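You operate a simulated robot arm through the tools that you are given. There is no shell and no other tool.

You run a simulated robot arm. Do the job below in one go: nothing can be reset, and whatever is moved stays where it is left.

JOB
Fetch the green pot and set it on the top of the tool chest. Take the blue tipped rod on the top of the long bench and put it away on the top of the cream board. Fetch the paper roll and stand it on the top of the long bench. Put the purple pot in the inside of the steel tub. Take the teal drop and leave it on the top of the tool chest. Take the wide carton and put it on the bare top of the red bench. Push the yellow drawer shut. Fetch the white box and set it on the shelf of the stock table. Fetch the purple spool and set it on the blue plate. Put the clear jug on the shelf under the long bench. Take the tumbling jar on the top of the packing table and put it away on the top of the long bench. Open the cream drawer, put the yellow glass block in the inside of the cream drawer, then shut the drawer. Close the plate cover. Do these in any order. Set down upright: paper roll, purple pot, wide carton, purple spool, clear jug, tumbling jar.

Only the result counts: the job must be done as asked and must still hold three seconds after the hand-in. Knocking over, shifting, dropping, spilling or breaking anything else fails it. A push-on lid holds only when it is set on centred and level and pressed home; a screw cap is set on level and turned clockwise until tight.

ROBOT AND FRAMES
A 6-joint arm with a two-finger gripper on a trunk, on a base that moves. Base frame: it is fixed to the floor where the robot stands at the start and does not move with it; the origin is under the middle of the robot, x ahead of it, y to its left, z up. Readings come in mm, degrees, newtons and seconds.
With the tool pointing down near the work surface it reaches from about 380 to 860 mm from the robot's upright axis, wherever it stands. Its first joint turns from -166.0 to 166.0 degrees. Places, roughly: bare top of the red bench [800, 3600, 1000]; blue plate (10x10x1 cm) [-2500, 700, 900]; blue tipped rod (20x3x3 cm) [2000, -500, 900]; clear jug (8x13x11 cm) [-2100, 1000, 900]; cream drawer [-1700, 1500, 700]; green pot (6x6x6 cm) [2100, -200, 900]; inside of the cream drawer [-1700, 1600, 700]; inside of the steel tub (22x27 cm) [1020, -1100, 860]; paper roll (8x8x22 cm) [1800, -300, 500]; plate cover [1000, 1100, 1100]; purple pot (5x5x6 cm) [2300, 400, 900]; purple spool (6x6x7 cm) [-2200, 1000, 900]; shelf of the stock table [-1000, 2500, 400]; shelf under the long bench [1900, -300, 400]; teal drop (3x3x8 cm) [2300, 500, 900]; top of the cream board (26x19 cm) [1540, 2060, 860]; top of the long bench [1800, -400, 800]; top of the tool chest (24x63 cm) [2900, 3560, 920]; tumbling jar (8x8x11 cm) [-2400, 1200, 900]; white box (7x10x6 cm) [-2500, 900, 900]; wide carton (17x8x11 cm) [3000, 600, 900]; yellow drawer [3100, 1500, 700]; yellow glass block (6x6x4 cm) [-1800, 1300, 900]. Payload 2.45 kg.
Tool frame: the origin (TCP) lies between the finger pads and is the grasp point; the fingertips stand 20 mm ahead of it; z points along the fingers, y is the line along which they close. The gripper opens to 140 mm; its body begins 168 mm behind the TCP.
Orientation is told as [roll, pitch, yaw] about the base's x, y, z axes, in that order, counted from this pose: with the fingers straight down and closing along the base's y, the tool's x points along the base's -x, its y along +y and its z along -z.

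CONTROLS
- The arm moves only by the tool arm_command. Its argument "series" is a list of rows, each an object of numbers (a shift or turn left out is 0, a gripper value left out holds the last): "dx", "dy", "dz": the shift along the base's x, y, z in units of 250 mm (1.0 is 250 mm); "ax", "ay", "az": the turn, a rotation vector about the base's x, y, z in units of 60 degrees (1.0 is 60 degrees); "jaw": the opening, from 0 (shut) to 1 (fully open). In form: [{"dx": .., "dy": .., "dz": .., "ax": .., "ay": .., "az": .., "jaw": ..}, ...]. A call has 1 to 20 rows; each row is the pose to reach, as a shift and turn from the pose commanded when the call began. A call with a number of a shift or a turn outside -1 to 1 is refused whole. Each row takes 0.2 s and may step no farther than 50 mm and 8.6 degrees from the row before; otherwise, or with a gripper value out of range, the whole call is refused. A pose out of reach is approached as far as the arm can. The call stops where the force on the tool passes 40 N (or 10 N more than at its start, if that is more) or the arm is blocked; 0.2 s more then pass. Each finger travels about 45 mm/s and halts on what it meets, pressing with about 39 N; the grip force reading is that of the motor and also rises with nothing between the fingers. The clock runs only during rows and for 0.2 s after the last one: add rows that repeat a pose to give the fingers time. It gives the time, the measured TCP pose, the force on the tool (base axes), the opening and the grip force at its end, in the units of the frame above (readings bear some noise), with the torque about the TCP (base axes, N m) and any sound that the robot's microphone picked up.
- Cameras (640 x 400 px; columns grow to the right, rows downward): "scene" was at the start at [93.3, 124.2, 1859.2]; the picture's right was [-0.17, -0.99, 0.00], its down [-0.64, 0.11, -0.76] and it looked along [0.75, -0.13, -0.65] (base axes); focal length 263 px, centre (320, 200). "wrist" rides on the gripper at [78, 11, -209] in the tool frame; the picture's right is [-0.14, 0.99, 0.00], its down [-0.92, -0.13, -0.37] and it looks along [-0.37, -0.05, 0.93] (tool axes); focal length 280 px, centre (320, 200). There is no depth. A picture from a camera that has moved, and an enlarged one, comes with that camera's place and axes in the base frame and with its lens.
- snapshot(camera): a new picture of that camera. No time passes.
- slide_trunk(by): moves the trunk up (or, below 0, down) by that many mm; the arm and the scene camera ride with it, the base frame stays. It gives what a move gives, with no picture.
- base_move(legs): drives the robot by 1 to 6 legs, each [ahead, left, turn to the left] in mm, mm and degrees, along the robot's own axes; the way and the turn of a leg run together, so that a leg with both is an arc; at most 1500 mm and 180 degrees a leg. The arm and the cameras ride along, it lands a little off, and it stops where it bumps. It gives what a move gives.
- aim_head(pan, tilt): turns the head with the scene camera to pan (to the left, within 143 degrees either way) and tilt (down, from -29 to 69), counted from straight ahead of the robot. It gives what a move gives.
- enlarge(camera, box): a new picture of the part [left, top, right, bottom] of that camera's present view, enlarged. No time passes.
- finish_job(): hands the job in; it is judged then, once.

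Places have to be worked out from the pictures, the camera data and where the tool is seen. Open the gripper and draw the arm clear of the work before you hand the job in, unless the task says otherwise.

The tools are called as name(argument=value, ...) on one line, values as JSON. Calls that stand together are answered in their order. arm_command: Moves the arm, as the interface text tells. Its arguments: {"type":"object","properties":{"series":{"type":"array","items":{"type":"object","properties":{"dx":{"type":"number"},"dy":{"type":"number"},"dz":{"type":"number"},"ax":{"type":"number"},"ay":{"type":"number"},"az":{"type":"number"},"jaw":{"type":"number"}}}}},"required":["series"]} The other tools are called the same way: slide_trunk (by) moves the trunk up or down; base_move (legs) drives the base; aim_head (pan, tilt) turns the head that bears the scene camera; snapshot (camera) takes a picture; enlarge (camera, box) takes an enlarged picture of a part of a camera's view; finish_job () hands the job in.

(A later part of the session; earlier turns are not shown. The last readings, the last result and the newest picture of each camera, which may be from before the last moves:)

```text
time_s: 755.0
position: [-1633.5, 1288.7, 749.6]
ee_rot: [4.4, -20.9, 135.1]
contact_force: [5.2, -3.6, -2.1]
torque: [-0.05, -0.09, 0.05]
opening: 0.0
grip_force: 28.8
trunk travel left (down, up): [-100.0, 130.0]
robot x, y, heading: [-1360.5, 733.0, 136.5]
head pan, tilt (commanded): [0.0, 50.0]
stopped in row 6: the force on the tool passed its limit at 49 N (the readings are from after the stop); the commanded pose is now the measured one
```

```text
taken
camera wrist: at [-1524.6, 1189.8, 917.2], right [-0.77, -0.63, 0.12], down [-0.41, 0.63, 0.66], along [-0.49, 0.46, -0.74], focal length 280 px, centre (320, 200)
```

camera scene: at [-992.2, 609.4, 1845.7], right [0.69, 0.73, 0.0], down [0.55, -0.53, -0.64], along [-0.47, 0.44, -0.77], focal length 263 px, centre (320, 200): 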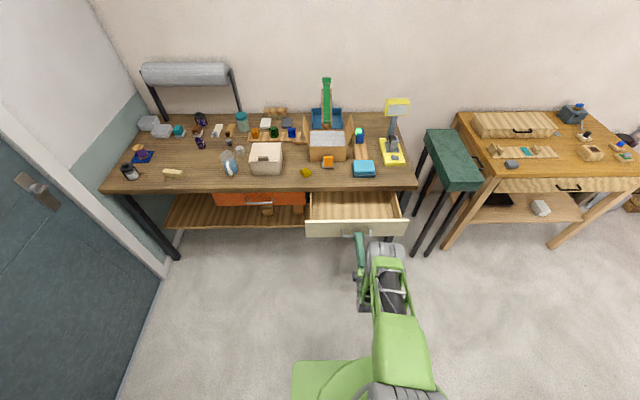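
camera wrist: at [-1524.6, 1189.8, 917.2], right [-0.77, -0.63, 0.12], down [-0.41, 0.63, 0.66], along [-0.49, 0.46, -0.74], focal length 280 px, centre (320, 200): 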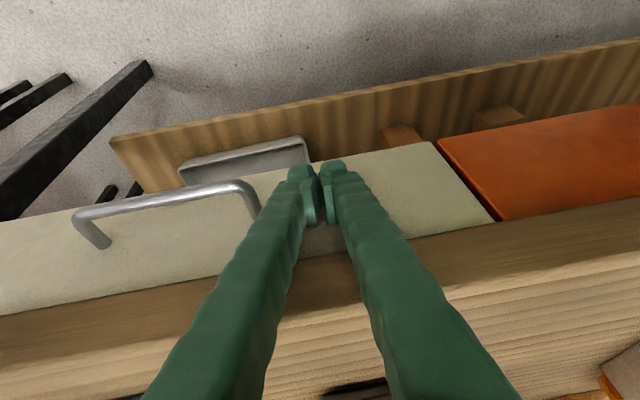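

The drawer stops hard and is flush with the orange one. I back away with the jaws closed.

base_move(legs=[[-220, 0, 0]])

snapshot(camera="wrist")

```text
time_s: 756.7
position: [-1476.7, 1139.8, 751.7]
ee_rot: [4.4, -21.1, 135.2]
contact_force: [0.2, -0.3, 0.3]
torque: [0.01, 0.01, 0.02]
opening: 0.0
grip_force: 29.4
trunk travel left (down, up): [-100.0, 130.0]
robot x, y, heading: [-1200.9, 585.1, 136.9]
head pan, tilt (commanded): [0.0, 50.0]
```

```text
taken
camera wrist: at [-1366.9, 1039.9, 917.9], right [-0.77, -0.63, 0.12], down [-0.41, 0.62, 0.67], along [-0.5, 0.46, -0.74], focal length 280 px, centre (320, 200)
```

wrist: 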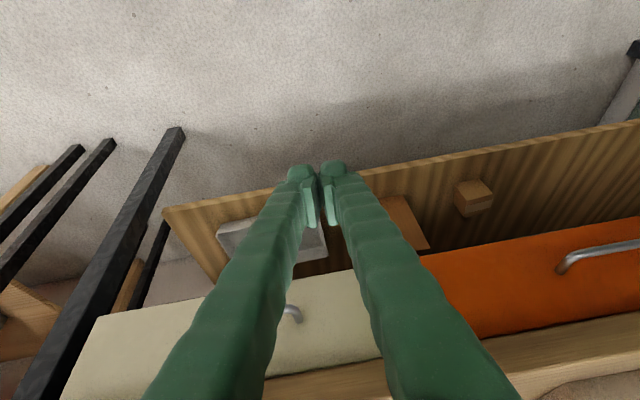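

The cream drawer is shut with the block inside. Now the clear jug: I straighten and raise the tool first.

arm_command(series=[{"dz": 0.18, "ax": -0.039, "ay": -0.06}, {"dz": 0.36, "ax": -0.078, "ay": -0.12}, {"dz": 0.54, "ax": -0.118, "ay": -0.18}, {"dz": 0.72, "ax": -0.157, "ay": -0.24}, {"dz": 0.9, "ax": -0.196, "ay": -0.301, "az": 0.02}, {"dz": 1.0, "ax": -0.196, "ay": -0.301, "az": 0.02}])

base_move(legs=[[0, 338, 0]])

arm_command(series=[{"dx": -0.13, "dy": -0.137, "dz": 0.05, "jaw": 0.85}, {"dx": -0.26, "dy": -0.275, "dz": 0.1}, {"dx": -0.39, "dy": -0.412, "dz": 0.15}, {"dx": -0.52, "dy": -0.55, "dz": 0.2}])

snapshot(camera="wrist")

```text
time_s: 758.1
position: [-1476.9, 1139.4, 1002.4]
ee_rot: [0.4, 0.2, 137.2]
contact_force: [-0.5, 0.6, 0.7]
torque: [0.06, 0.0, 0.0]
opening: 0.0
grip_force: 29.3
trunk travel left (down, up): [-100.0, 130.0]
robot x, y, heading: [-1200.0, 586.7, 136.3]
head pan, tilt (commanded): [0.0, 50.0]
```

```text
time_s: 761.6
position: [-1708.8, 894.0, 1002.1]
ee_rot: [0.4, 0.0, 137.4]
contact_force: [-0.1, 0.3, -0.2]
torque: [0.02, -0.02, 0.02]
opening: 0.3
grip_force: 29.0
trunk travel left (down, up): [-100.0, 130.0]
robot x, y, heading: [-1433.9, 339.5, 136.5]
head pan, tilt (commanded): [0.0, 50.0]
```

```text
time_s: 762.6
position: [-1840.4, 756.9, 1051.1]
ee_rot: [0.5, -0.1, 137.2]
contact_force: [0.0, -0.4, -0.6]
torque: [0.04, -0.02, -0.01]
opening: 87.6
grip_force: 0.2
trunk travel left (down, up): [-100.0, 130.0]
robot x, y, heading: [-1432.8, 341.4, 136.9]
head pan, tilt (commanded): [0.0, 50.0]
```

```text
taken
camera wrist: at [-1788.4, 697.5, 1260.7], right [-0.77, -0.63, 0.01], down [-0.59, 0.72, 0.37], along [-0.24, 0.28, -0.93], focal length 280 px, centre (320, 200)
```

wrist: 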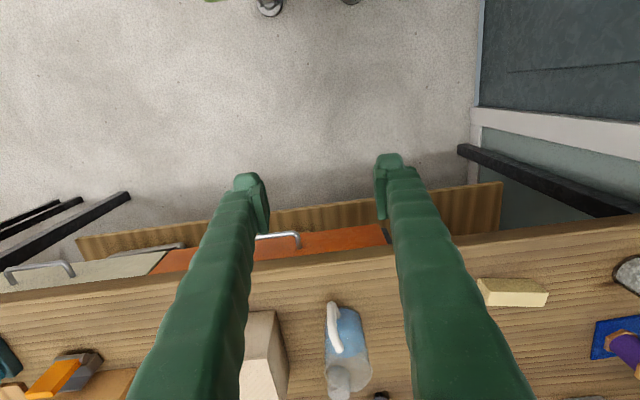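

I zoom on the jug.

enlarge(camera="wrist", box=[290, 280, 410, 400])

enlarge(camera="scene", box=[240, 140, 400, 260])

```text
3.33 times, centred on (350, 340) of wrist
camera zoom: at [-1788.4, 697.5, 1260.7], right [-0.77, -0.63, 0.01], down [-0.59, 0.72, 0.37], along [-0.24, 0.28, -0.93], focal length 935 px, centre (220, -267)
```

zoom: 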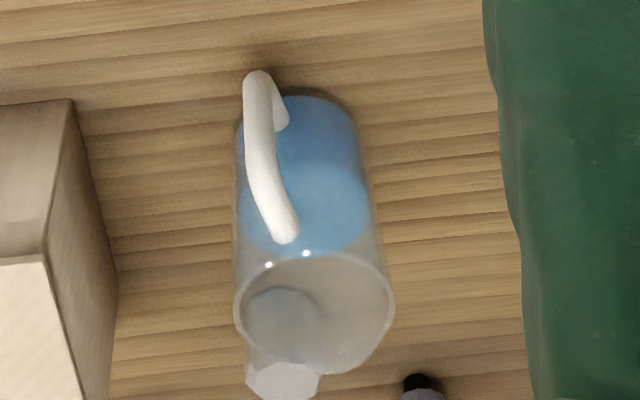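

```text
3.33 times, centred on (320, 200) of scene
camera zoom: at [-1593.1, 296.7, 1845.5], right [0.69, 0.73, 0.0], down [0.56, -0.53, -0.64], along [-0.47, 0.44, -0.77], focal length 877 px, centre (320, 200)
```

zoom: 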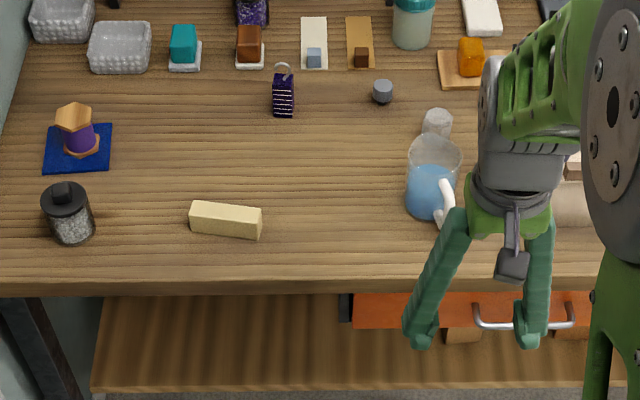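

The jug's handle points toward me and both sides are free for the fingers. I drive forward and pitch the tool to 45° at a standoff.

base_move(legs=[[183, 0, -0.2]])

arm_command(series=[{"dx": -0.03, "dy": 0.029, "dz": -0.03, "ax": 0.074, "ay": 0.078}, {"dx": -0.06, "dy": 0.058, "dz": -0.06, "ax": 0.147, "ay": 0.156}, {"dx": -0.09, "dy": 0.087, "dz": -0.09, "ax": 0.221, "ay": 0.234}, {"dx": -0.12, "dy": 0.116, "dz": -0.13, "ax": 0.294, "ay": 0.311}, {"dx": -0.15, "dy": 0.145, "dz": -0.17, "ax": 0.368, "ay": 0.389}, {"dx": -0.18, "dy": 0.174, "dz": -0.21, "ax": 0.441, "ay": 0.467}, {"dx": -0.215, "dy": 0.203, "dz": -0.244, "ax": 0.515, "ay": 0.545}])

snapshot(camera="wrist")

```text
time_s: 764.1
position: [-1970.9, 885.4, 1050.8]
ee_rot: [0.5, 0.2, 137.1]
contact_force: [0.5, 1.2, 0.7]
torque: [-0.01, -0.02, 0.02]
opening: 119.3
grip_force: 0.1
trunk travel left (down, up): [-100.0, 130.0]
robot x, y, heading: [-1565.8, 467.1, 136.3]
head pan, tilt (commanded): [0.0, 50.0]
```

```text
time_s: 765.8
position: [-2023.1, 935.2, 990.9]
ee_rot: [0.1, -45.0, 137.2]
contact_force: [-0.6, -0.5, 0.1]
torque: [-0.02, 0.0, -0.02]
opening: 119.0
grip_force: 0.1
out of reach, approached as far as the arm can: row 4, 5
trunk travel left (down, up): [-100.0, 130.0]
robot x, y, heading: [-1562.8, 468.8, 136.5]
head pan, tilt (commanded): [0.0, 50.0]
```

```text
taken
camera wrist: at [-1881.4, 791.0, 1082.2], right [-0.74, -0.66, 0.1], down [-0.2, 0.36, 0.91], along [-0.64, 0.66, -0.4], focal length 280 px, centre (320, 200)
```

wrist: 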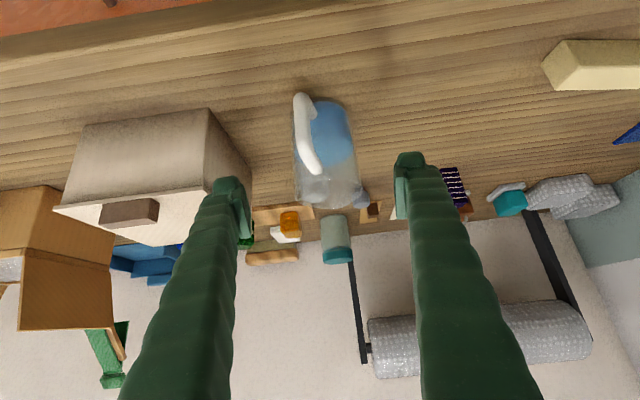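

Jug centre is at u≈−720; the carton's side leaves ~56 mm for my left finger. I shift 9 mm, narrow the jaws and advance along the tool axis.

arm_command(series=[{"dx": -0.026, "dy": -0.027, "jaw": 0.76}, {"dx": -0.026, "dy": -0.027}, {"dx": -0.09, "dy": 0.032, "dz": -0.086}, {"dx": -0.152, "dy": 0.092, "dz": -0.172}])

snapshot(camera="wrist")

```text
time_s: 766.8
position: [-2062.6, 959.7, 947.0]
ee_rot: [0.0, -44.9, 137.3]
contact_force: [-0.5, -0.3, -0.2]
torque: [0.0, -0.02, 0.02]
opening: 106.2
grip_force: 0.0
trunk travel left (down, up): [-100.0, 130.0]
robot x, y, heading: [-1566.4, 467.4, 136.3]
head pan, tilt (commanded): [0.0, 50.0]
```

```text
taken
camera wrist: at [-1919.7, 813.9, 1039.5], right [-0.74, -0.66, 0.1], down [-0.2, 0.36, 0.91], along [-0.64, 0.66, -0.4], focal length 280 px, centre (320, 200)
```

wrist: 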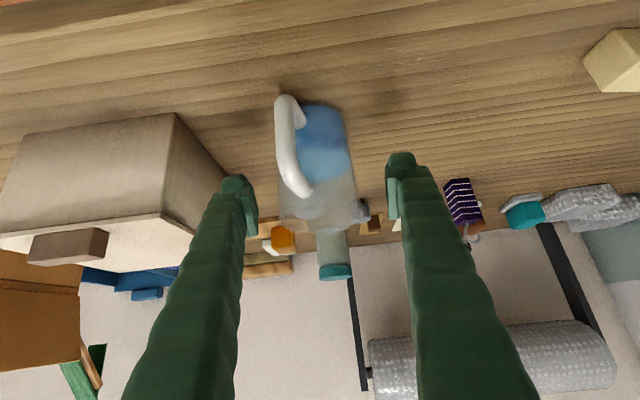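

Clear on both sides. I finish the advance and close gently on the jug body.

arm_command(series=[{"dx": -0.062, "dy": 0.059, "dz": -0.085}, {"dx": -0.125, "dy": 0.118, "dz": -0.168}])

snapshot(camera="wrist")

```text
time_s: 767.4
position: [-2092.9, 990.2, 904.7]
ee_rot: [0.0, -44.9, 137.2]
contact_force: [-0.1, 0.4, 0.7]
torque: [0.01, -0.03, -0.01]
opening: 106.4
grip_force: 0.0
trunk travel left (down, up): [-100.0, 130.0]
robot x, y, heading: [-1567.6, 469.7, 136.6]
head pan, tilt (commanded): [0.0, 50.0]
```

```text
taken
camera wrist: at [-1950.9, 843.5, 997.5], right [-0.74, -0.66, 0.1], down [-0.2, 0.36, 0.91], along [-0.64, 0.66, -0.4], focal length 280 px, centre (320, 200)
```

wrist: 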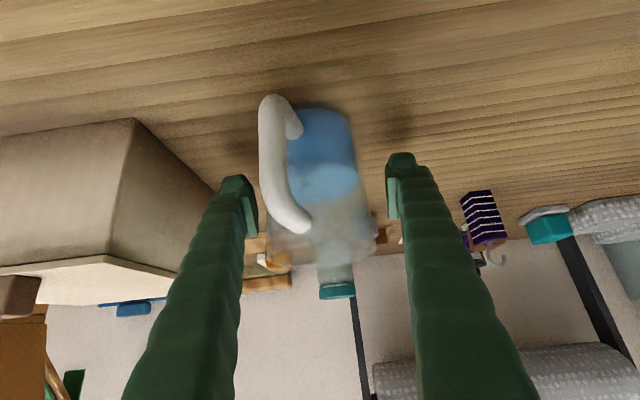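

The handle lies inside the finger span. I close on the jug body.

arm_command(series=[{"jaw": 0.68}, {"jaw": 0.6}, {"jaw": 0.52}, {"jaw": 0.45}, {"jaw": 0.45}, {"jaw": 0.45}])

snapshot(camera="wrist")

```text
time_s: 768.8
position: [-2093.3, 989.0, 904.8]
ee_rot: [0.1, -45.0, 137.2]
contact_force: [-0.8, 0.2, 0.8]
torque: [-0.05, 0.07, -0.01]
opening: 77.6
grip_force: 39.0
trunk travel left (down, up): [-100.0, 130.0]
robot x, y, heading: [-1564.6, 465.5, 136.3]
head pan, tilt (commanded): [0.0, 50.0]
```

```text
taken
camera wrist: at [-1950.4, 842.9, 998.0], right [-0.74, -0.66, 0.1], down [-0.2, 0.36, 0.91], along [-0.64, 0.66, -0.4], focal length 280 px, centre (320, 200)
```

wrist: 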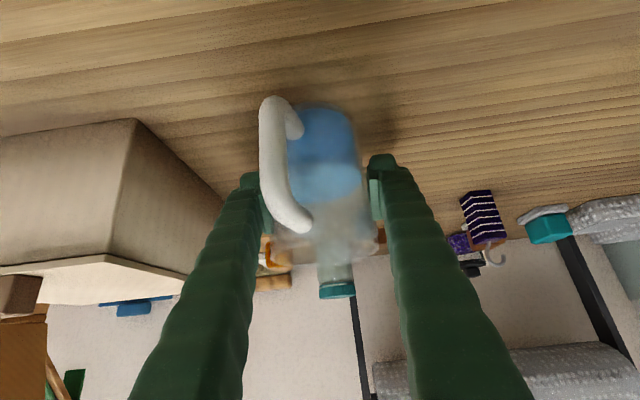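

Gripped at 77.6 mm. I lift gently and check.

arm_command(series=[{"dz": 0.03}, {"dz": 0.08}, {"dz": 0.14}, {"dz": 0.22}, {"dz": 0.3}, {"dz": 0.38}, {"dz": 0.44}, {"dz": 0.48}])

snapshot(camera="wrist")

```text
time_s: 770.5
position: [-2093.1, 987.7, 1025.9]
ee_rot: [-0.1, -44.9, 137.3]
contact_force: [0.9, -0.3, -2.1]
torque: [0.03, 0.1, -0.03]
opening: 77.1
grip_force: 39.0
trunk travel left (down, up): [-100.0, 130.0]
robot x, y, heading: [-1565.3, 466.4, 136.5]
head pan, tilt (commanded): [0.0, 50.0]
```

```text
taken
camera wrist: at [-1950.3, 842.4, 1118.0], right [-0.74, -0.66, 0.1], down [-0.2, 0.36, 0.91], along [-0.64, 0.66, -0.4], focal length 280 px, centre (320, 200)
```

wrist: 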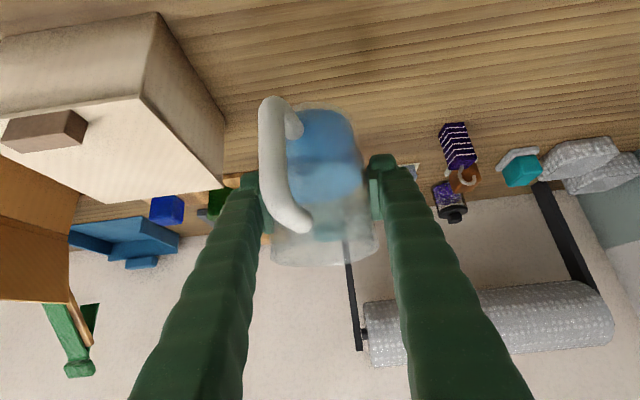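

The jug is up and level. I back away gently and strafe clear of the packing table.

base_move(legs=[[-150, 0, 0]])

base_move(legs=[[0, -1060, 0]])

base_move(legs=[[0, 0, -90]])

snapshot(camera="wrist")

```text
time_s: 771.9
position: [-1984.7, 884.5, 1027.8]
ee_rot: [0.1, -45.0, 137.3]
contact_force: [0.7, 0.3, -2.2]
torque: [0.03, 0.01, -0.02]
opening: 77.0
grip_force: 38.9
trunk travel left (down, up): [-100.0, 130.0]
robot x, y, heading: [-1458.1, 362.6, 136.4]
head pan, tilt (commanded): [0.0, 50.0]
```

```text
time_s: 781.5
position: [-1254.7, 1653.9, 1026.5]
ee_rot: [0.0, -44.8, 137.2]
contact_force: [-0.1, 0.7, -1.8]
torque: [0.01, 0.08, 0.0]
opening: 76.5
grip_force: 39.2
trunk travel left (down, up): [-100.0, 130.0]
robot x, y, heading: [-728.3, 1134.4, 136.6]
head pan, tilt (commanded): [0.0, 50.0]
```

```text
time_s: 785.7
position: [-213.6, 1668.3, 1025.5]
ee_rot: [0.0, -44.9, 48.1]
contact_force: [0.1, -1.0, -2.1]
torque: [0.04, -0.02, 0.0]
opening: 75.5
grip_force: 38.8
trunk travel left (down, up): [-100.0, 130.0]
robot x, y, heading: [-724.2, 1128.5, 47.2]
head pan, tilt (commanded): [0.0, 50.0]
```

```text
taken
camera wrist: at [-355.6, 1524.7, 1117.8], right [-0.67, 0.73, 0.1], down [0.36, 0.21, 0.91], along [0.65, 0.65, -0.4], focal length 280 px, centre (320, 200)
```

wrist: 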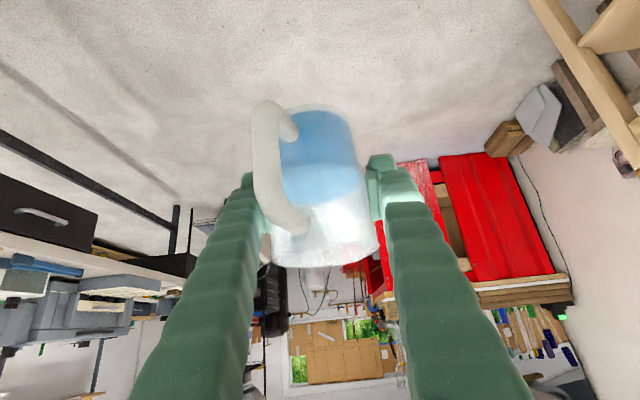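

The grip opening is creeping down slightly, so I look closely at the jug before continuing.

enlarge(camera="wrist", box=[220, 80, 420, 290])

aim_head(pan=0, tilt=35)

enlarge(camera="scene", box=[240, 150, 440, 300])

```text
1.90 times, centred on (320, 185) of wrist
camera zoom: at [-355.6, 1524.7, 1117.8], right [-0.67, 0.73, 0.1], down [0.36, 0.21, 0.91], along [0.65, 0.65, -0.4], focal length 534 px, centre (320, 229)
```

zoom: 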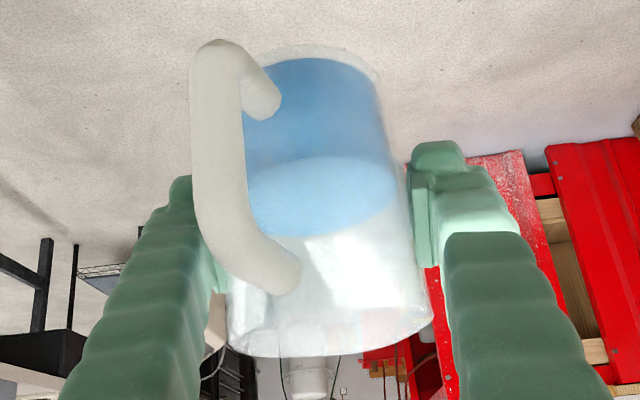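

```text
time_s: 786.5
position: [-212.6, 1667.8, 1024.6]
ee_rot: [-0.1, -45.0, 48.1]
contact_force: [0.3, -0.1, -1.4]
torque: [0.05, -0.03, -0.01]
opening: 75.6
grip_force: 39.0
trunk travel left (down, up): [-100.0, 130.0]
robot x, y, heading: [-726.3, 1133.4, 47.4]
head pan, tilt (commanded): [0.0, 35.0]
```

```text
2.67 times, centred on (340, 225) of scene
camera zoom: at [-762.5, 1298.2, 1867.2], right [0.73, -0.68, 0.0], down [-0.39, -0.42, -0.82], along [0.56, 0.6, -0.57], focal length 701 px, centre (267, 133)
```

zoom: 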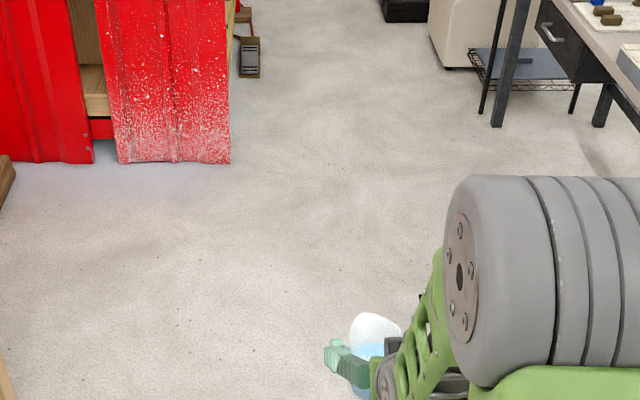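

The jug has only turned slightly in the grip and is still level. I continue turning toward the long bench.

base_move(legs=[[0, 0, -45]])

base_move(legs=[[0, 0, -45.6]])

snapshot(camera="wrist")

```text
time_s: 789.0
position: [15.4, 1148.4, 1025.4]
ee_rot: [-0.1, -44.9, 3.0]
contact_force: [0.1, 0.0, -2.5]
torque: [0.04, -0.05, 0.0]
opening: 75.6
grip_force: 38.5
trunk travel left (down, up): [-100.0, 130.0]
robot x, y, heading: [-729.2, 1131.1, 2.4]
head pan, tilt (commanded): [0.0, 35.0]
```

```text
time_s: 791.5
position: [-200.0, 610.8, 1024.9]
ee_rot: [-0.1, -44.9, -43.0]
contact_force: [0.6, 0.0, -1.7]
torque: [0.0, -0.04, 0.05]
opening: 75.3
grip_force: 39.1
trunk travel left (down, up): [-100.0, 130.0]
robot x, y, heading: [-725.6, 1132.9, -43.7]
head pan, tilt (commanded): [0.0, 35.0]
```

```text
taken
camera wrist: at [-340.1, 756.4, 1117.8], right [0.75, 0.66, 0.1], down [0.2, -0.36, 0.91], along [0.64, -0.66, -0.4], focal length 280 px, centre (320, 200)
```

wrist: 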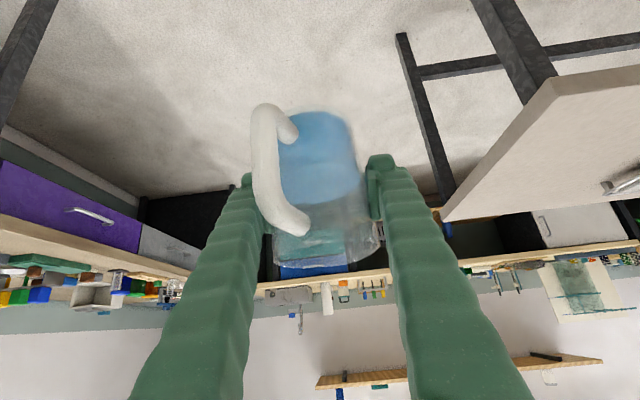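

Facing the long bench with the jug level. I drive straight across past the end of the central bench.

base_move(legs=[[890, 0, 0.3], [885, 0, 0]])

base_move(legs=[[0, 690, 0]])

snapshot(camera="wrist")

```text
time_s: 800.4
position: [1090.3, -598.9, 1024.9]
ee_rot: [0.0, -44.8, -42.3]
contact_force: [-0.1, 0.1, -2.1]
torque: [0.01, 0.0, 0.02]
opening: 75.1
grip_force: 39.5
trunk travel left (down, up): [-100.0, 130.0]
robot x, y, heading: [561.2, -77.6, -43.3]
head pan, tilt (commanded): [0.0, 35.0]
```

```text
time_s: 806.9
position: [1566.1, -94.5, 1024.5]
ee_rot: [0.0, -45.0, -42.6]
contact_force: [-0.7, 0.0, -1.5]
torque: [-0.02, -0.07, 0.0]
opening: 75.4
grip_force: 38.9
trunk travel left (down, up): [-100.0, 130.0]
robot x, y, heading: [1038.1, 423.8, -43.5]
head pan, tilt (commanded): [0.0, 35.0]
```

```text
taken
camera wrist: at [1425.5, 50.2, 1117.8], right [0.74, 0.66, 0.1], down [0.2, -0.36, 0.91], along [0.64, -0.66, -0.4], focal length 280 px, centre (320, 200)
```

wrist: 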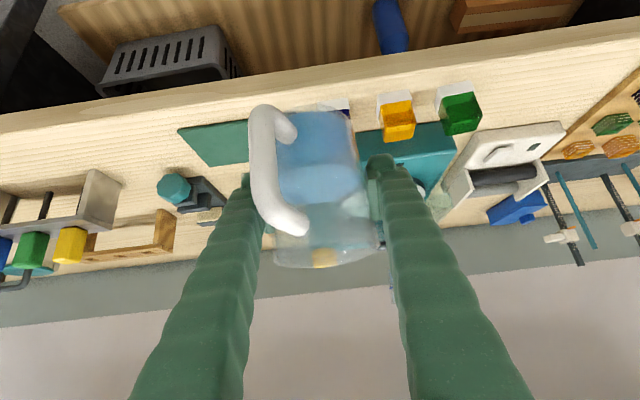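

Lined up with the empty shelf spot (u≈1007). I pull in 50 mm to clear the bench edge and lower the jug in front of it.

arm_command(series=[{"dx": -0.075, "dy": 0.07}, {"dx": -0.15, "dy": 0.14}])

slide_trunk(by=-100)

arm_command(series=[{"dz": -0.14}, {"dz": -0.3}, {"dz": -0.46}, {"dz": -0.62}, {"dz": -0.78}, {"dz": -0.9}, {"dz": -1.0}])

snapshot(camera="wrist")

```text
time_s: 807.5
position: [1528.9, -59.9, 1024.8]
ee_rot: [0.0, -45.0, -42.6]
contact_force: [-0.5, -0.3, -1.2]
torque: [-0.03, -0.06, -0.01]
opening: 75.1
grip_force: 38.8
trunk travel left (down, up): [-100.0, 130.0]
robot x, y, heading: [1034.8, 422.6, -43.7]
head pan, tilt (commanded): [0.0, 35.0]
```

```text
time_s: 808.9
position: [1529.0, -62.3, 926.4]
ee_rot: [0.0, -44.8, -42.8]
contact_force: [0.1, 0.9, -2.5]
torque: [0.01, -0.07, 0.03]
opening: 74.9
grip_force: 38.5
trunk travel left (down, up): [0.0, 230.0]
robot x, y, heading: [1037.6, 422.3, -43.4]
head pan, tilt (commanded): [0.0, 35.0]
```

```text
time_s: 810.5
position: [1530.1, -61.5, 674.5]
ee_rot: [0.0, -45.0, -42.6]
contact_force: [0.3, -0.3, -1.7]
torque: [-0.03, -0.04, 0.0]
opening: 75.3
grip_force: 39.0
trunk travel left (down, up): [0.0, 230.0]
robot x, y, heading: [1036.4, 425.5, -43.7]
head pan, tilt (commanded): [0.0, 35.0]
```

```text
taken
camera wrist: at [1388.7, 85.1, 767.7], right [0.74, 0.66, 0.1], down [0.2, -0.36, 0.91], along [0.64, -0.66, -0.4], focal length 280 px, centre (320, 200)
```

wrist: 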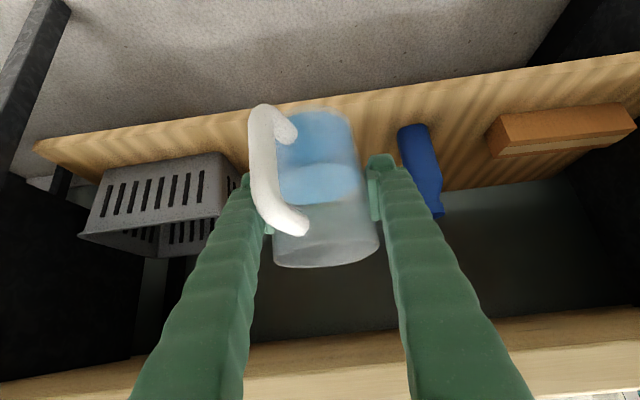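

Now I lower further to just above shelf height.

arm_command(series=[{"dz": -0.14}, {"dz": -0.3}, {"dz": -0.46}, {"dz": -0.62}, {"dz": -0.74}])

snapshot(camera="wrist")

```text
time_s: 811.6
position: [1529.7, -61.9, 489.2]
ee_rot: [-0.1, -45.1, -42.6]
contact_force: [-0.2, 0.7, -2.1]
torque: [-0.01, -0.03, 0.0]
opening: 75.0
grip_force: 39.1
trunk travel left (down, up): [0.0, 230.0]
robot x, y, heading: [1042.4, 424.4, -43.5]
head pan, tilt (commanded): [0.0, 35.0]
```

```text
taken
camera wrist: at [1388.1, 84.1, 582.4], right [0.74, 0.66, 0.1], down [0.2, -0.36, 0.91], along [0.64, -0.66, -0.4], focal length 280 px, centre (320, 200)
```

wrist: 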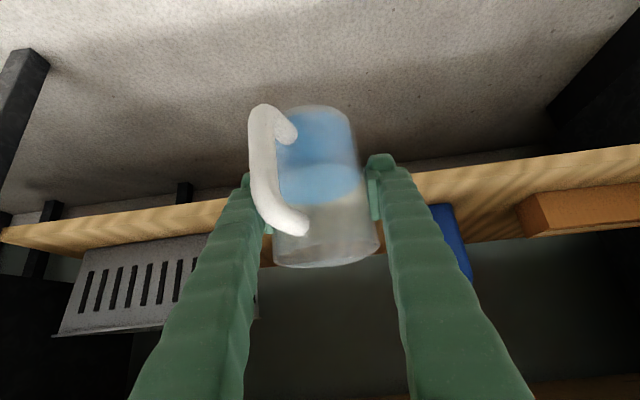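

Jug bottom clears the shelf by ~30 mm. I move forward under the bench: first the base, then the arm.

base_move(legs=[[110, 0, 0]])

arm_command(series=[{"dx": 0.1, "dy": -0.0946}, {"dx": 0.2, "dy": -0.189}, {"dx": 0.3, "dy": -0.284}, {"dx": 0.4, "dy": -0.378}])

snapshot(camera="wrist")

aim_head(pan=0, tilt=60)

snapshot(camera="scene")

```text
time_s: 812.8
position: [1608.0, -136.2, 490.7]
ee_rot: [0.0, -44.9, -42.6]
contact_force: [-0.4, 0.4, -2.0]
torque: [0.0, -0.06, -0.01]
opening: 75.0
grip_force: 39.0
trunk travel left (down, up): [0.0, 230.0]
robot x, y, heading: [1116.0, 347.6, -43.4]
head pan, tilt (commanded): [0.0, 35.0]
```

```text
time_s: 813.8
position: [1709.4, -229.4, 489.6]
ee_rot: [0.0, -45.0, -42.6]
contact_force: [0.5, 0.4, -1.5]
torque: [0.0, -0.02, 0.04]
opening: 75.0
grip_force: 39.1
trunk travel left (down, up): [0.0, 230.0]
robot x, y, heading: [1113.5, 346.8, -43.4]
head pan, tilt (commanded): [0.0, 35.0]
```

```text
taken
camera wrist: at [1567.0, -85.4, 582.9], right [0.74, 0.66, 0.1], down [0.2, -0.36, 0.91], along [0.64, -0.66, -0.4], focal length 280 px, centre (320, 200)
```

wrist: 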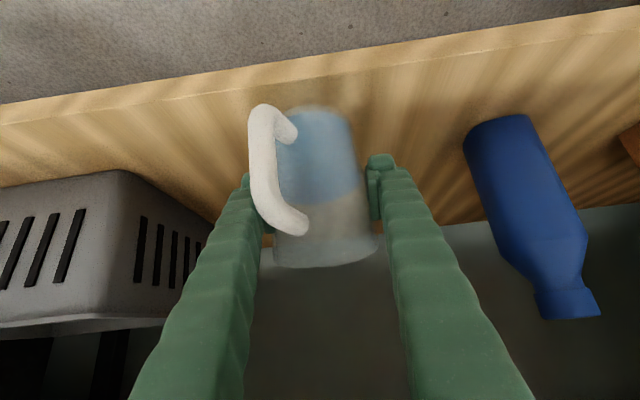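

```text
time_s: 814.7
position: [1707.9, -230.6, 490.7]
ee_rot: [0.0, -44.9, -42.5]
contact_force: [0.4, -0.2, -2.9]
torque: [0.0, -0.05, 0.01]
opening: 75.0
grip_force: 39.4
trunk travel left (down, up): [0.0, 230.0]
robot x, y, heading: [1115.4, 350.8, -43.6]
head pan, tilt (commanded): [0.0, 60.0]
```

```text
taken
camera scene: at [1268.8, 396.5, 1733.0], right [-0.69, -0.73, 0.0], down [-0.63, 0.6, -0.5], along [0.36, -0.34, -0.87], focal length 263 px, centre (320, 200)
```

scene: 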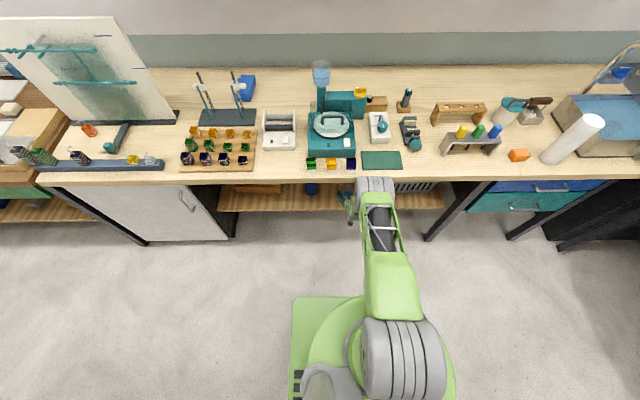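

The jug is over the shelf and the elbow still clears the bench edge. I extend another 65 mm.

arm_command(series=[{"dx": 0.095, "dy": -0.09}, {"dx": 0.19, "dy": -0.18}])

snapshot(camera="wrist")

enlarge(camera="scene", box=[290, 130, 450, 250])

```text
time_s: 815.3
position: [1755.2, -274.8, 489.7]
ee_rot: [0.0, -44.9, -42.6]
contact_force: [-0.3, -0.1, -1.5]
torque: [0.02, -0.01, 0.03]
opening: 75.1
grip_force: 38.9
trunk travel left (down, up): [0.0, 230.0]
robot x, y, heading: [1114.7, 349.5, -43.4]
head pan, tilt (commanded): [0.0, 60.0]
```

```text
taken
camera wrist: at [1615.1, -129.9, 582.7], right [0.74, 0.66, 0.1], down [0.2, -0.36, 0.91], along [0.64, -0.66, -0.4], focal length 280 px, centre (320, 200)
```

wrist: 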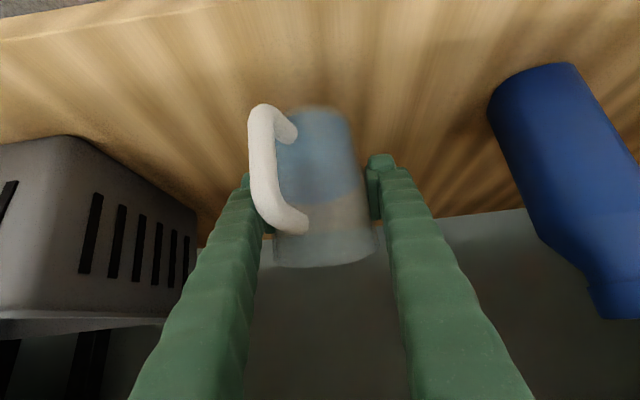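

```text
3.33 times, centred on (370, 190) of scene
camera zoom: at [1268.8, 396.5, 1732.9], right [-0.69, -0.73, 0.0], down [-0.63, 0.6, -0.5], along [0.36, -0.34, -0.87], focal length 877 px, centre (153, 233)
```

zoom: 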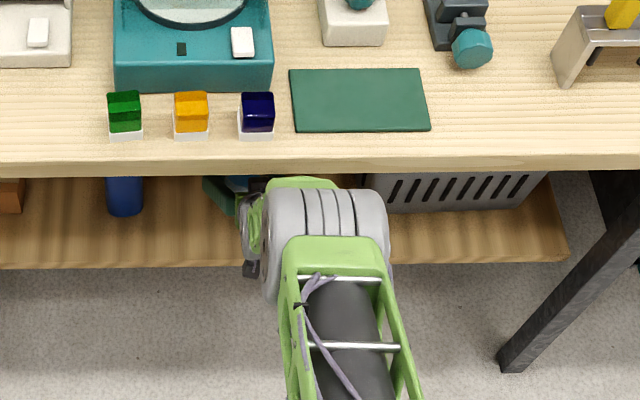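

Jug centre is at n≈1464. I lower it gently onto the shelf.

arm_command(series=[{"dz": -0.03}, {"dz": -0.06}, {"dz": -0.08}])

arm_command(series=[{"dz": -0.012}, {"dz": -0.024}, {"dz": -0.036}])

```text
time_s: 816.1
position: [1755.7, -275.8, 469.7]
ee_rot: [0.0, -44.9, -42.6]
contact_force: [-0.4, 0.7, -2.6]
torque: [-0.01, -0.06, 0.02]
opening: 75.2
grip_force: 38.9
trunk travel left (down, up): [0.0, 230.0]
robot x, y, heading: [1118.2, 351.5, -43.6]
head pan, tilt (commanded): [0.0, 60.0]
```

```text
time_s: 816.9
position: [1754.9, -274.5, 460.9]
ee_rot: [0.0, -44.9, -42.7]
contact_force: [0.7, -0.6, -1.6]
torque: [-0.01, -0.04, 0.01]
opening: 74.8
grip_force: 38.9
trunk travel left (down, up): [0.0, 230.0]
robot x, y, heading: [1119.0, 348.8, -43.5]
head pan, tilt (commanded): [0.0, 60.0]
```

Not touching yet; continuing in small steps.

arm_command(series=[{"dz": -0.01}, {"dz": -0.02}])

arm_command(series=[{"dz": -0.01}, {"dz": -0.02}])

```text
time_s: 817.5
position: [1757.0, -277.5, 457.9]
ee_rot: [0.0, -45.0, -42.6]
contact_force: [-0.1, 0.9, 1.4]
torque: [0.12, -0.06, 0.03]
opening: 74.9
grip_force: 39.1
trunk travel left (down, up): [0.0, 230.0]
robot x, y, heading: [1115.6, 351.7, -43.5]
head pan, tilt (commanded): [0.0, 60.0]
```

```text
time_s: 818.1
position: [1755.5, -277.4, 456.0]
ee_rot: [0.0, -45.4, -42.7]
contact_force: [-6.5, -0.7, 24.1]
torque: [0.8, 0.12, 0.21]
opening: 75.0
grip_force: 38.3
trunk travel left (down, up): [0.0, 230.0]
robot x, y, heading: [1116.1, 347.8, -43.5]
head pan, tilt (commanded): [0.0, 60.0]
```

The jug stands on the shelf. I relieve the load, open, and draw straight back.

arm_command(series=[{"dz": 0.012, "jaw": 0.56}, {"dz": 0.012, "jaw": 0.62}, {"dz": 0.012, "jaw": 0.68}, {"dz": 0.012, "jaw": 0.74}, {"dz": 0.012, "jaw": 0.74}])

snapshot(camera="wrist")

arm_command(series=[{"dx": -0.05, "dy": 0.047, "dz": 0.05}, {"dx": -0.13, "dy": 0.123, "dz": 0.11}, {"dx": -0.24, "dy": 0.227, "dz": 0.16}, {"dx": -0.36, "dy": 0.34, "dz": 0.2}, {"dx": -0.48, "dy": 0.454, "dz": 0.2}, {"dx": -0.6, "dy": 0.567, "dz": 0.2}])

snapshot(camera="wrist")

```text
time_s: 819.3
position: [1754.2, -275.0, 454.7]
ee_rot: [0.0, -44.9, -42.7]
contact_force: [-0.2, -0.1, 0.2]
torque: [-0.02, -0.02, -0.02]
opening: 103.8
grip_force: 0.1
trunk travel left (down, up): [0.0, 230.0]
robot x, y, heading: [1113.3, 350.0, -43.6]
head pan, tilt (commanded): [0.0, 60.0]
```

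```text
taken
camera wrist: at [1614.5, -130.1, 546.8], right [0.74, 0.66, 0.1], down [0.2, -0.36, 0.91], along [0.64, -0.66, -0.4], focal length 280 px, centre (320, 200)
```

wrist: 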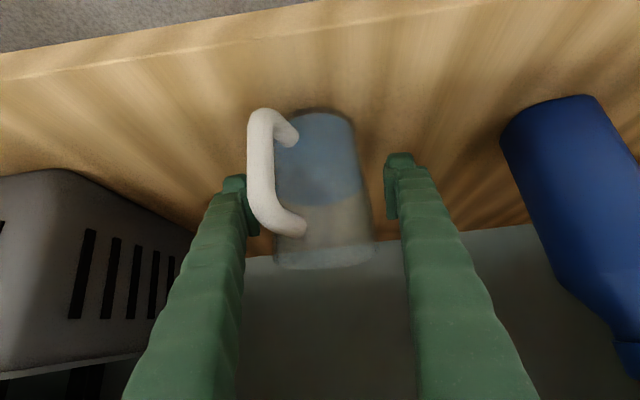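

```text
time_s: 820.7
position: [1606.8, -134.0, 504.8]
ee_rot: [0.0, -45.0, -42.6]
contact_force: [-0.8, -0.4, 0.3]
torque: [-0.01, -0.03, 0.02]
opening: 103.6
grip_force: 0.0
trunk travel left (down, up): [0.0, 230.0]
robot x, y, heading: [1116.0, 349.0, -43.4]
head pan, tilt (commanded): [0.0, 60.0]
```

```text
taken
camera wrist: at [1465.2, 12.0, 597.2], right [0.74, 0.66, 0.1], down [0.2, -0.36, 0.91], along [0.64, -0.66, -0.4], focal length 280 px, centre (320, 200)
```

wrist: 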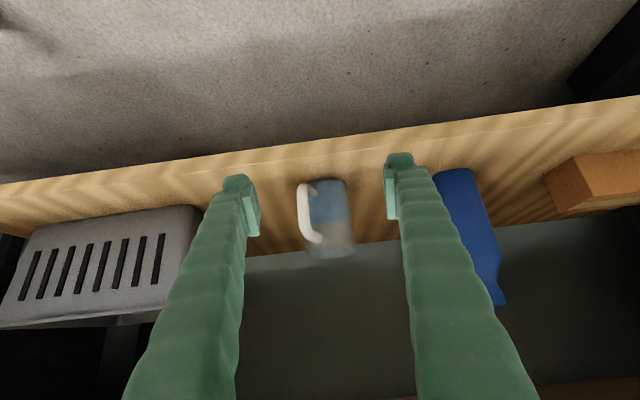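

The jug stands upright on the lower shelf. Last item: the tumbling jar. I back off, then raise and straighten the arm.

base_move(legs=[[-110, 0, 0]])

arm_command(series=[{"dz": 0.14, "ax": 0.074, "ay": 0.078}, {"dz": 0.28, "ax": 0.147, "ay": 0.156}, {"dz": 0.42, "ax": 0.221, "ay": 0.234}, {"dz": 0.56, "ax": 0.294, "ay": 0.311}, {"dz": 0.7, "ax": 0.368, "ay": 0.389}, {"dz": 0.84, "ax": 0.441, "ay": 0.467}, {"dz": 0.98, "ax": 0.515, "ay": 0.545}])

slide_trunk(by=180)

arm_command(series=[{"dz": 0.15, "dx": -0.08, "dy": 0.076}, {"dz": 0.3, "dx": -0.16, "dy": 0.15}, {"dz": 0.45, "dx": -0.24, "dy": 0.227}, {"dz": 0.6, "dx": -0.32, "dy": 0.3}])

```text
time_s: 821.9
position: [1526.9, -58.1, 505.1]
ee_rot: [0.0, -44.9, -42.6]
contact_force: [0.0, -0.4, 0.7]
torque: [-0.01, 0.02, -0.02]
opening: 103.6
grip_force: 0.1
trunk travel left (down, up): [0.0, 230.0]
robot x, y, heading: [1039.1, 427.6, -43.3]
head pan, tilt (commanded): [0.0, 60.0]
```

```text
time_s: 823.5
position: [1528.5, -57.4, 750.1]
ee_rot: [0.6, 0.2, -42.9]
contact_force: [-0.8, -0.1, -0.4]
torque: [-0.01, -0.04, -0.01]
opening: 103.5
grip_force: 0.1
out of reach, approached as far as the arm can: row 5
trunk travel left (down, up): [0.0, 230.0]
robot x, y, heading: [1039.7, 424.6, -43.2]
head pan, tilt (commanded): [0.0, 60.0]
```

```text
time_s: 825.5
position: [1528.4, -59.6, 929.8]
ee_rot: [0.6, 0.1, -42.8]
contact_force: [0.3, -0.4, 0.0]
torque: [-0.03, 0.0, -0.02]
opening: 103.8
grip_force: 0.1
trunk travel left (down, up): [-180.0, 50.0]
robot x, y, heading: [1039.0, 424.6, -43.6]
head pan, tilt (commanded): [0.0, 60.0]
```

```text
time_s: 826.5
position: [1446.9, 17.8, 1080.9]
ee_rot: [0.5, -0.1, -42.8]
contact_force: [-0.3, 0.3, 0.4]
torque: [0.02, -0.05, 0.0]
opening: 103.7
grip_force: 0.1
trunk travel left (down, up): [-180.0, 50.0]
robot x, y, heading: [1038.1, 424.2, -43.4]
head pan, tilt (commanded): [0.0, 60.0]
```

I drive back to the packing table by the same route.

base_move(legs=[[0, -690, 0], [0, 0, -90], [0, 0, -90]])

base_move(legs=[[880, 0, 0], [880, 0, 0], [0, 1050, 0]])

aim_head(pan=0, tilt=40)

snapshot(camera="scene")

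```text
time_s: 840.8
position: [150.9, 334.9, 1081.2]
ee_rot: [0.6, 0.1, 136.3]
contact_force: [-1.0, -0.6, -0.3]
torque: [0.0, 0.02, -0.03]
opening: 103.5
grip_force: 0.0
trunk travel left (down, up): [-180.0, 50.0]
robot x, y, heading: [555.1, -78.0, 135.4]
head pan, tilt (commanded): [0.0, 60.0]
```

```text
time_s: 858.8
position: [-1843.3, 827.9, 1080.4]
ee_rot: [0.6, 0.1, 135.8]
contact_force: [0.5, -0.4, -0.2]
torque: [0.01, -0.02, -0.01]
opening: 103.8
grip_force: 0.0
trunk travel left (down, up): [-180.0, 50.0]
robot x, y, heading: [-1441.1, 409.0, 135.2]
head pan, tilt (commanded): [0.0, 60.0]
```

```text
time_s: 859.6
position: [-1843.5, 828.1, 1079.5]
ee_rot: [0.6, -0.1, 135.8]
contact_force: [-0.1, 0.0, -0.2]
torque: [-0.02, 0.01, 0.0]
opening: 103.6
grip_force: 0.1
trunk travel left (down, up): [-180.0, 50.0]
robot x, y, heading: [-1440.6, 407.3, 135.0]
head pan, tilt (commanded): [0.0, 40.0]
```

```text
taken
camera scene: at [-1607.9, 376.2, 1939.6], right [0.7, 0.71, 0.0], down [0.46, -0.45, -0.77], along [-0.54, 0.54, -0.64], focal length 263 px, centre (320, 200)
```

scene: 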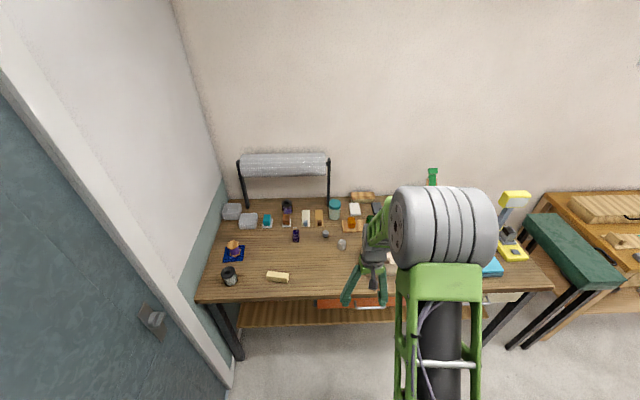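

I zoom on the jar and its surroundings.

enlarge(camera="scene", box=[250, 145, 410, 265])

snapshot(camera="wrist")

```text
3.33 times, centred on (330, 205) of scene
camera zoom: at [-1607.9, 376.2, 1939.6], right [0.7, 0.71, 0.0], down [0.46, -0.45, -0.77], along [-0.54, 0.54, -0.64], focal length 877 px, centre (287, 183)
```

zoom: 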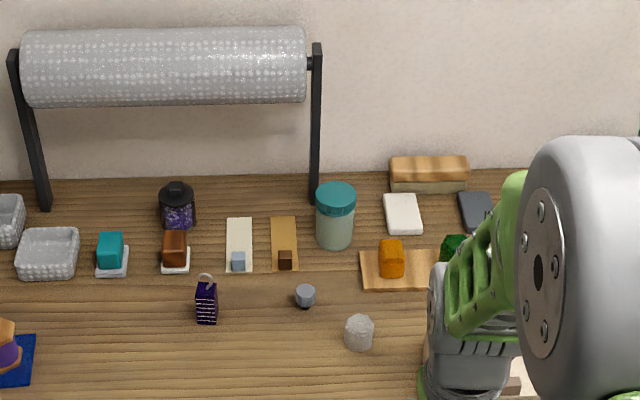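

```text
taken
camera wrist: at [-1792.0, 767.3, 1288.6], right [-0.79, -0.61, 0.01], down [-0.57, 0.74, 0.37], along [-0.23, 0.28, -0.93], focal length 280 px, centre (320, 200)
```

wrist: 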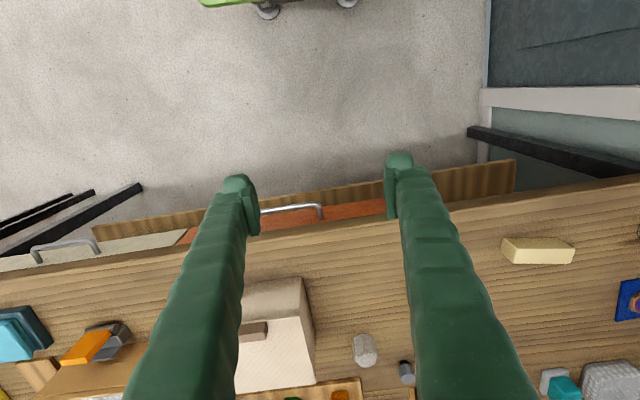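

Jar centre ≈(u −715, n −2567) with the roll stand's leg just behind it, so I'll approach with the tool pitched 30°. I drive up to the table.

base_move(legs=[[0, 40, 1.4], [425, 0, 0]])

snapshot(camera="wrist")

```text
time_s: 862.8
position: [-2189.1, 1075.5, 1080.1]
ee_rot: [0.6, 0.1, 137.5]
contact_force: [-0.2, 0.3, 0.5]
torque: [-0.05, -0.05, 0.01]
opening: 103.5
grip_force: 0.0
trunk travel left (down, up): [-180.0, 50.0]
robot x, y, heading: [-1778.4, 670.4, 136.8]
head pan, tilt (commanded): [0.0, 40.0]
```

```text
taken
camera wrist: at [-2137.8, 1016.9, 1288.3], right [-0.77, -0.64, 0.01], down [-0.59, 0.72, 0.37], along [-0.24, 0.28, -0.93], focal length 280 px, centre (320, 200)
```

wrist: 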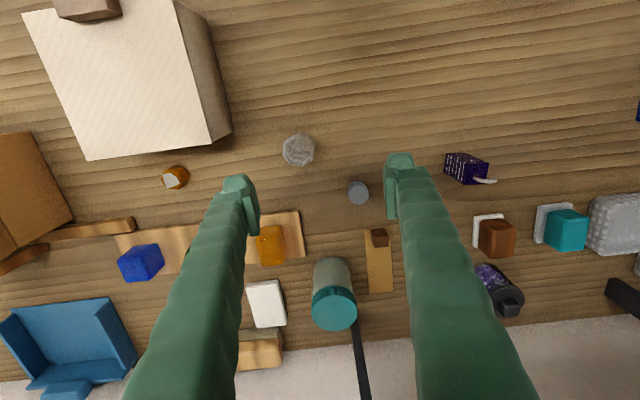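

I pitch 30° and extend to a standoff in front of the jar.

arm_command(series=[{"dx": -0.083, "dy": 0.084, "dz": -0.04, "ax": 0.057, "ay": 0.06}, {"dx": -0.166, "dy": 0.168, "dz": -0.09, "ax": 0.115, "ay": 0.121}, {"dx": -0.249, "dy": 0.252, "dz": -0.14, "ax": 0.172, "ay": 0.182}, {"dx": -0.332, "dy": 0.336, "dz": -0.19, "ax": 0.229, "ay": 0.242}, {"dx": -0.415, "dy": 0.42, "dz": -0.24, "ax": 0.286, "ay": 0.303}, {"dx": -0.498, "dy": 0.504, "dz": -0.292, "ax": 0.344, "ay": 0.363}])

snapshot(camera="wrist")

```text
time_s: 864.2
position: [-2302.4, 1171.6, 1012.8]
ee_rot: [-1.8, -24.6, 146.9]
contact_force: [-1.2, 1.0, 0.4]
torque: [-0.06, -0.14, 0.03]
opening: 103.7
grip_force: 0.0
out of reach, approached as far as the arm can: row 5, 6
trunk travel left (down, up): [-180.0, 50.0]
robot x, y, heading: [-1775.5, 666.3, 137.0]
head pan, tilt (commanded): [0.0, 40.0]
```

```text
taken
camera wrist: at [-2177.3, 1071.2, 1169.6], right [-0.65, -0.76, 0.03], down [-0.51, 0.47, 0.72], along [-0.56, 0.46, -0.69], focal length 280 px, centre (320, 200)
```

wrist: 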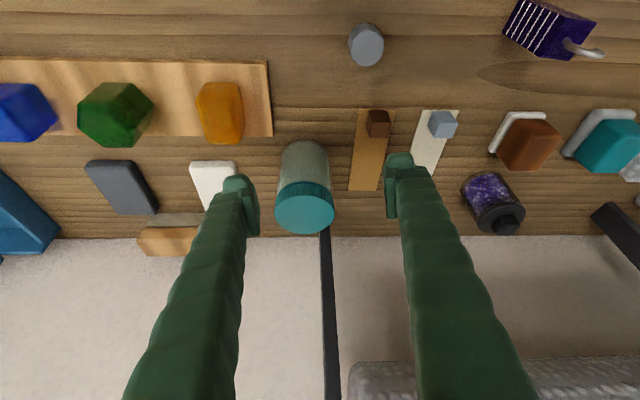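

The wrist can't hold that pitch here. I return to a vertical tool, which still clears the roll stand.

arm_command(series=[{"ax": -0.062, "ay": -0.082}, {"ax": -0.125, "ay": -0.164}, {"ax": -0.187, "ay": -0.245}, {"ax": -0.249, "ay": -0.327, "dz": 0.1}])

arm_command(series=[{"az": -0.085}, {"az": -0.168}])

snapshot(camera="wrist")

```text
time_s: 865.2
position: [-2304.3, 1175.6, 1040.9]
ee_rot: [0.0, -1.0, 138.1]
contact_force: [-0.3, -0.8, 0.7]
torque: [0.01, -0.01, 0.02]
opening: 103.7
grip_force: 0.1
out of reach, approached as far as the arm can: row 1, 2, 3
trunk travel left (down, up): [-180.0, 50.0]
robot x, y, heading: [-1779.4, 668.4, 136.9]
head pan, tilt (commanded): [0.0, 40.0]
```

```text
time_s: 865.8
position: [-2304.4, 1175.0, 1041.3]
ee_rot: [0.2, -0.9, 128.1]
contact_force: [-0.6, -0.5, -0.2]
torque: [-0.02, 0.0, 0.04]
opening: 103.4
grip_force: 0.1
trunk travel left (down, up): [-180.0, 50.0]
robot x, y, heading: [-1774.8, 669.3, 136.8]
head pan, tilt (commanded): [0.0, 40.0]
```

```text
taken
camera wrist: at [-2261.4, 1103.8, 1248.0], right [-0.86, -0.5, 0.0], down [-0.46, 0.8, 0.39], along [-0.2, 0.33, -0.92], focal length 280 px, centre (320, 200)
```

wrist: 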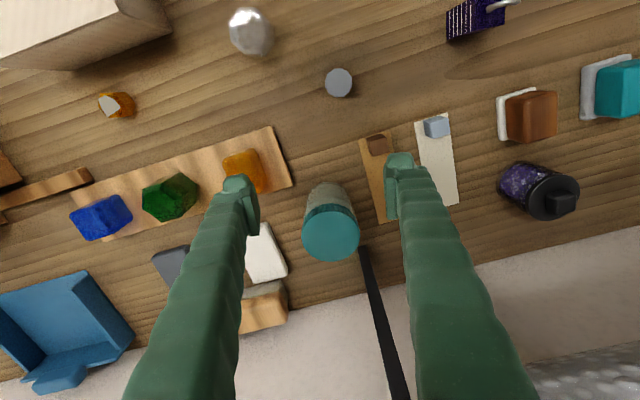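

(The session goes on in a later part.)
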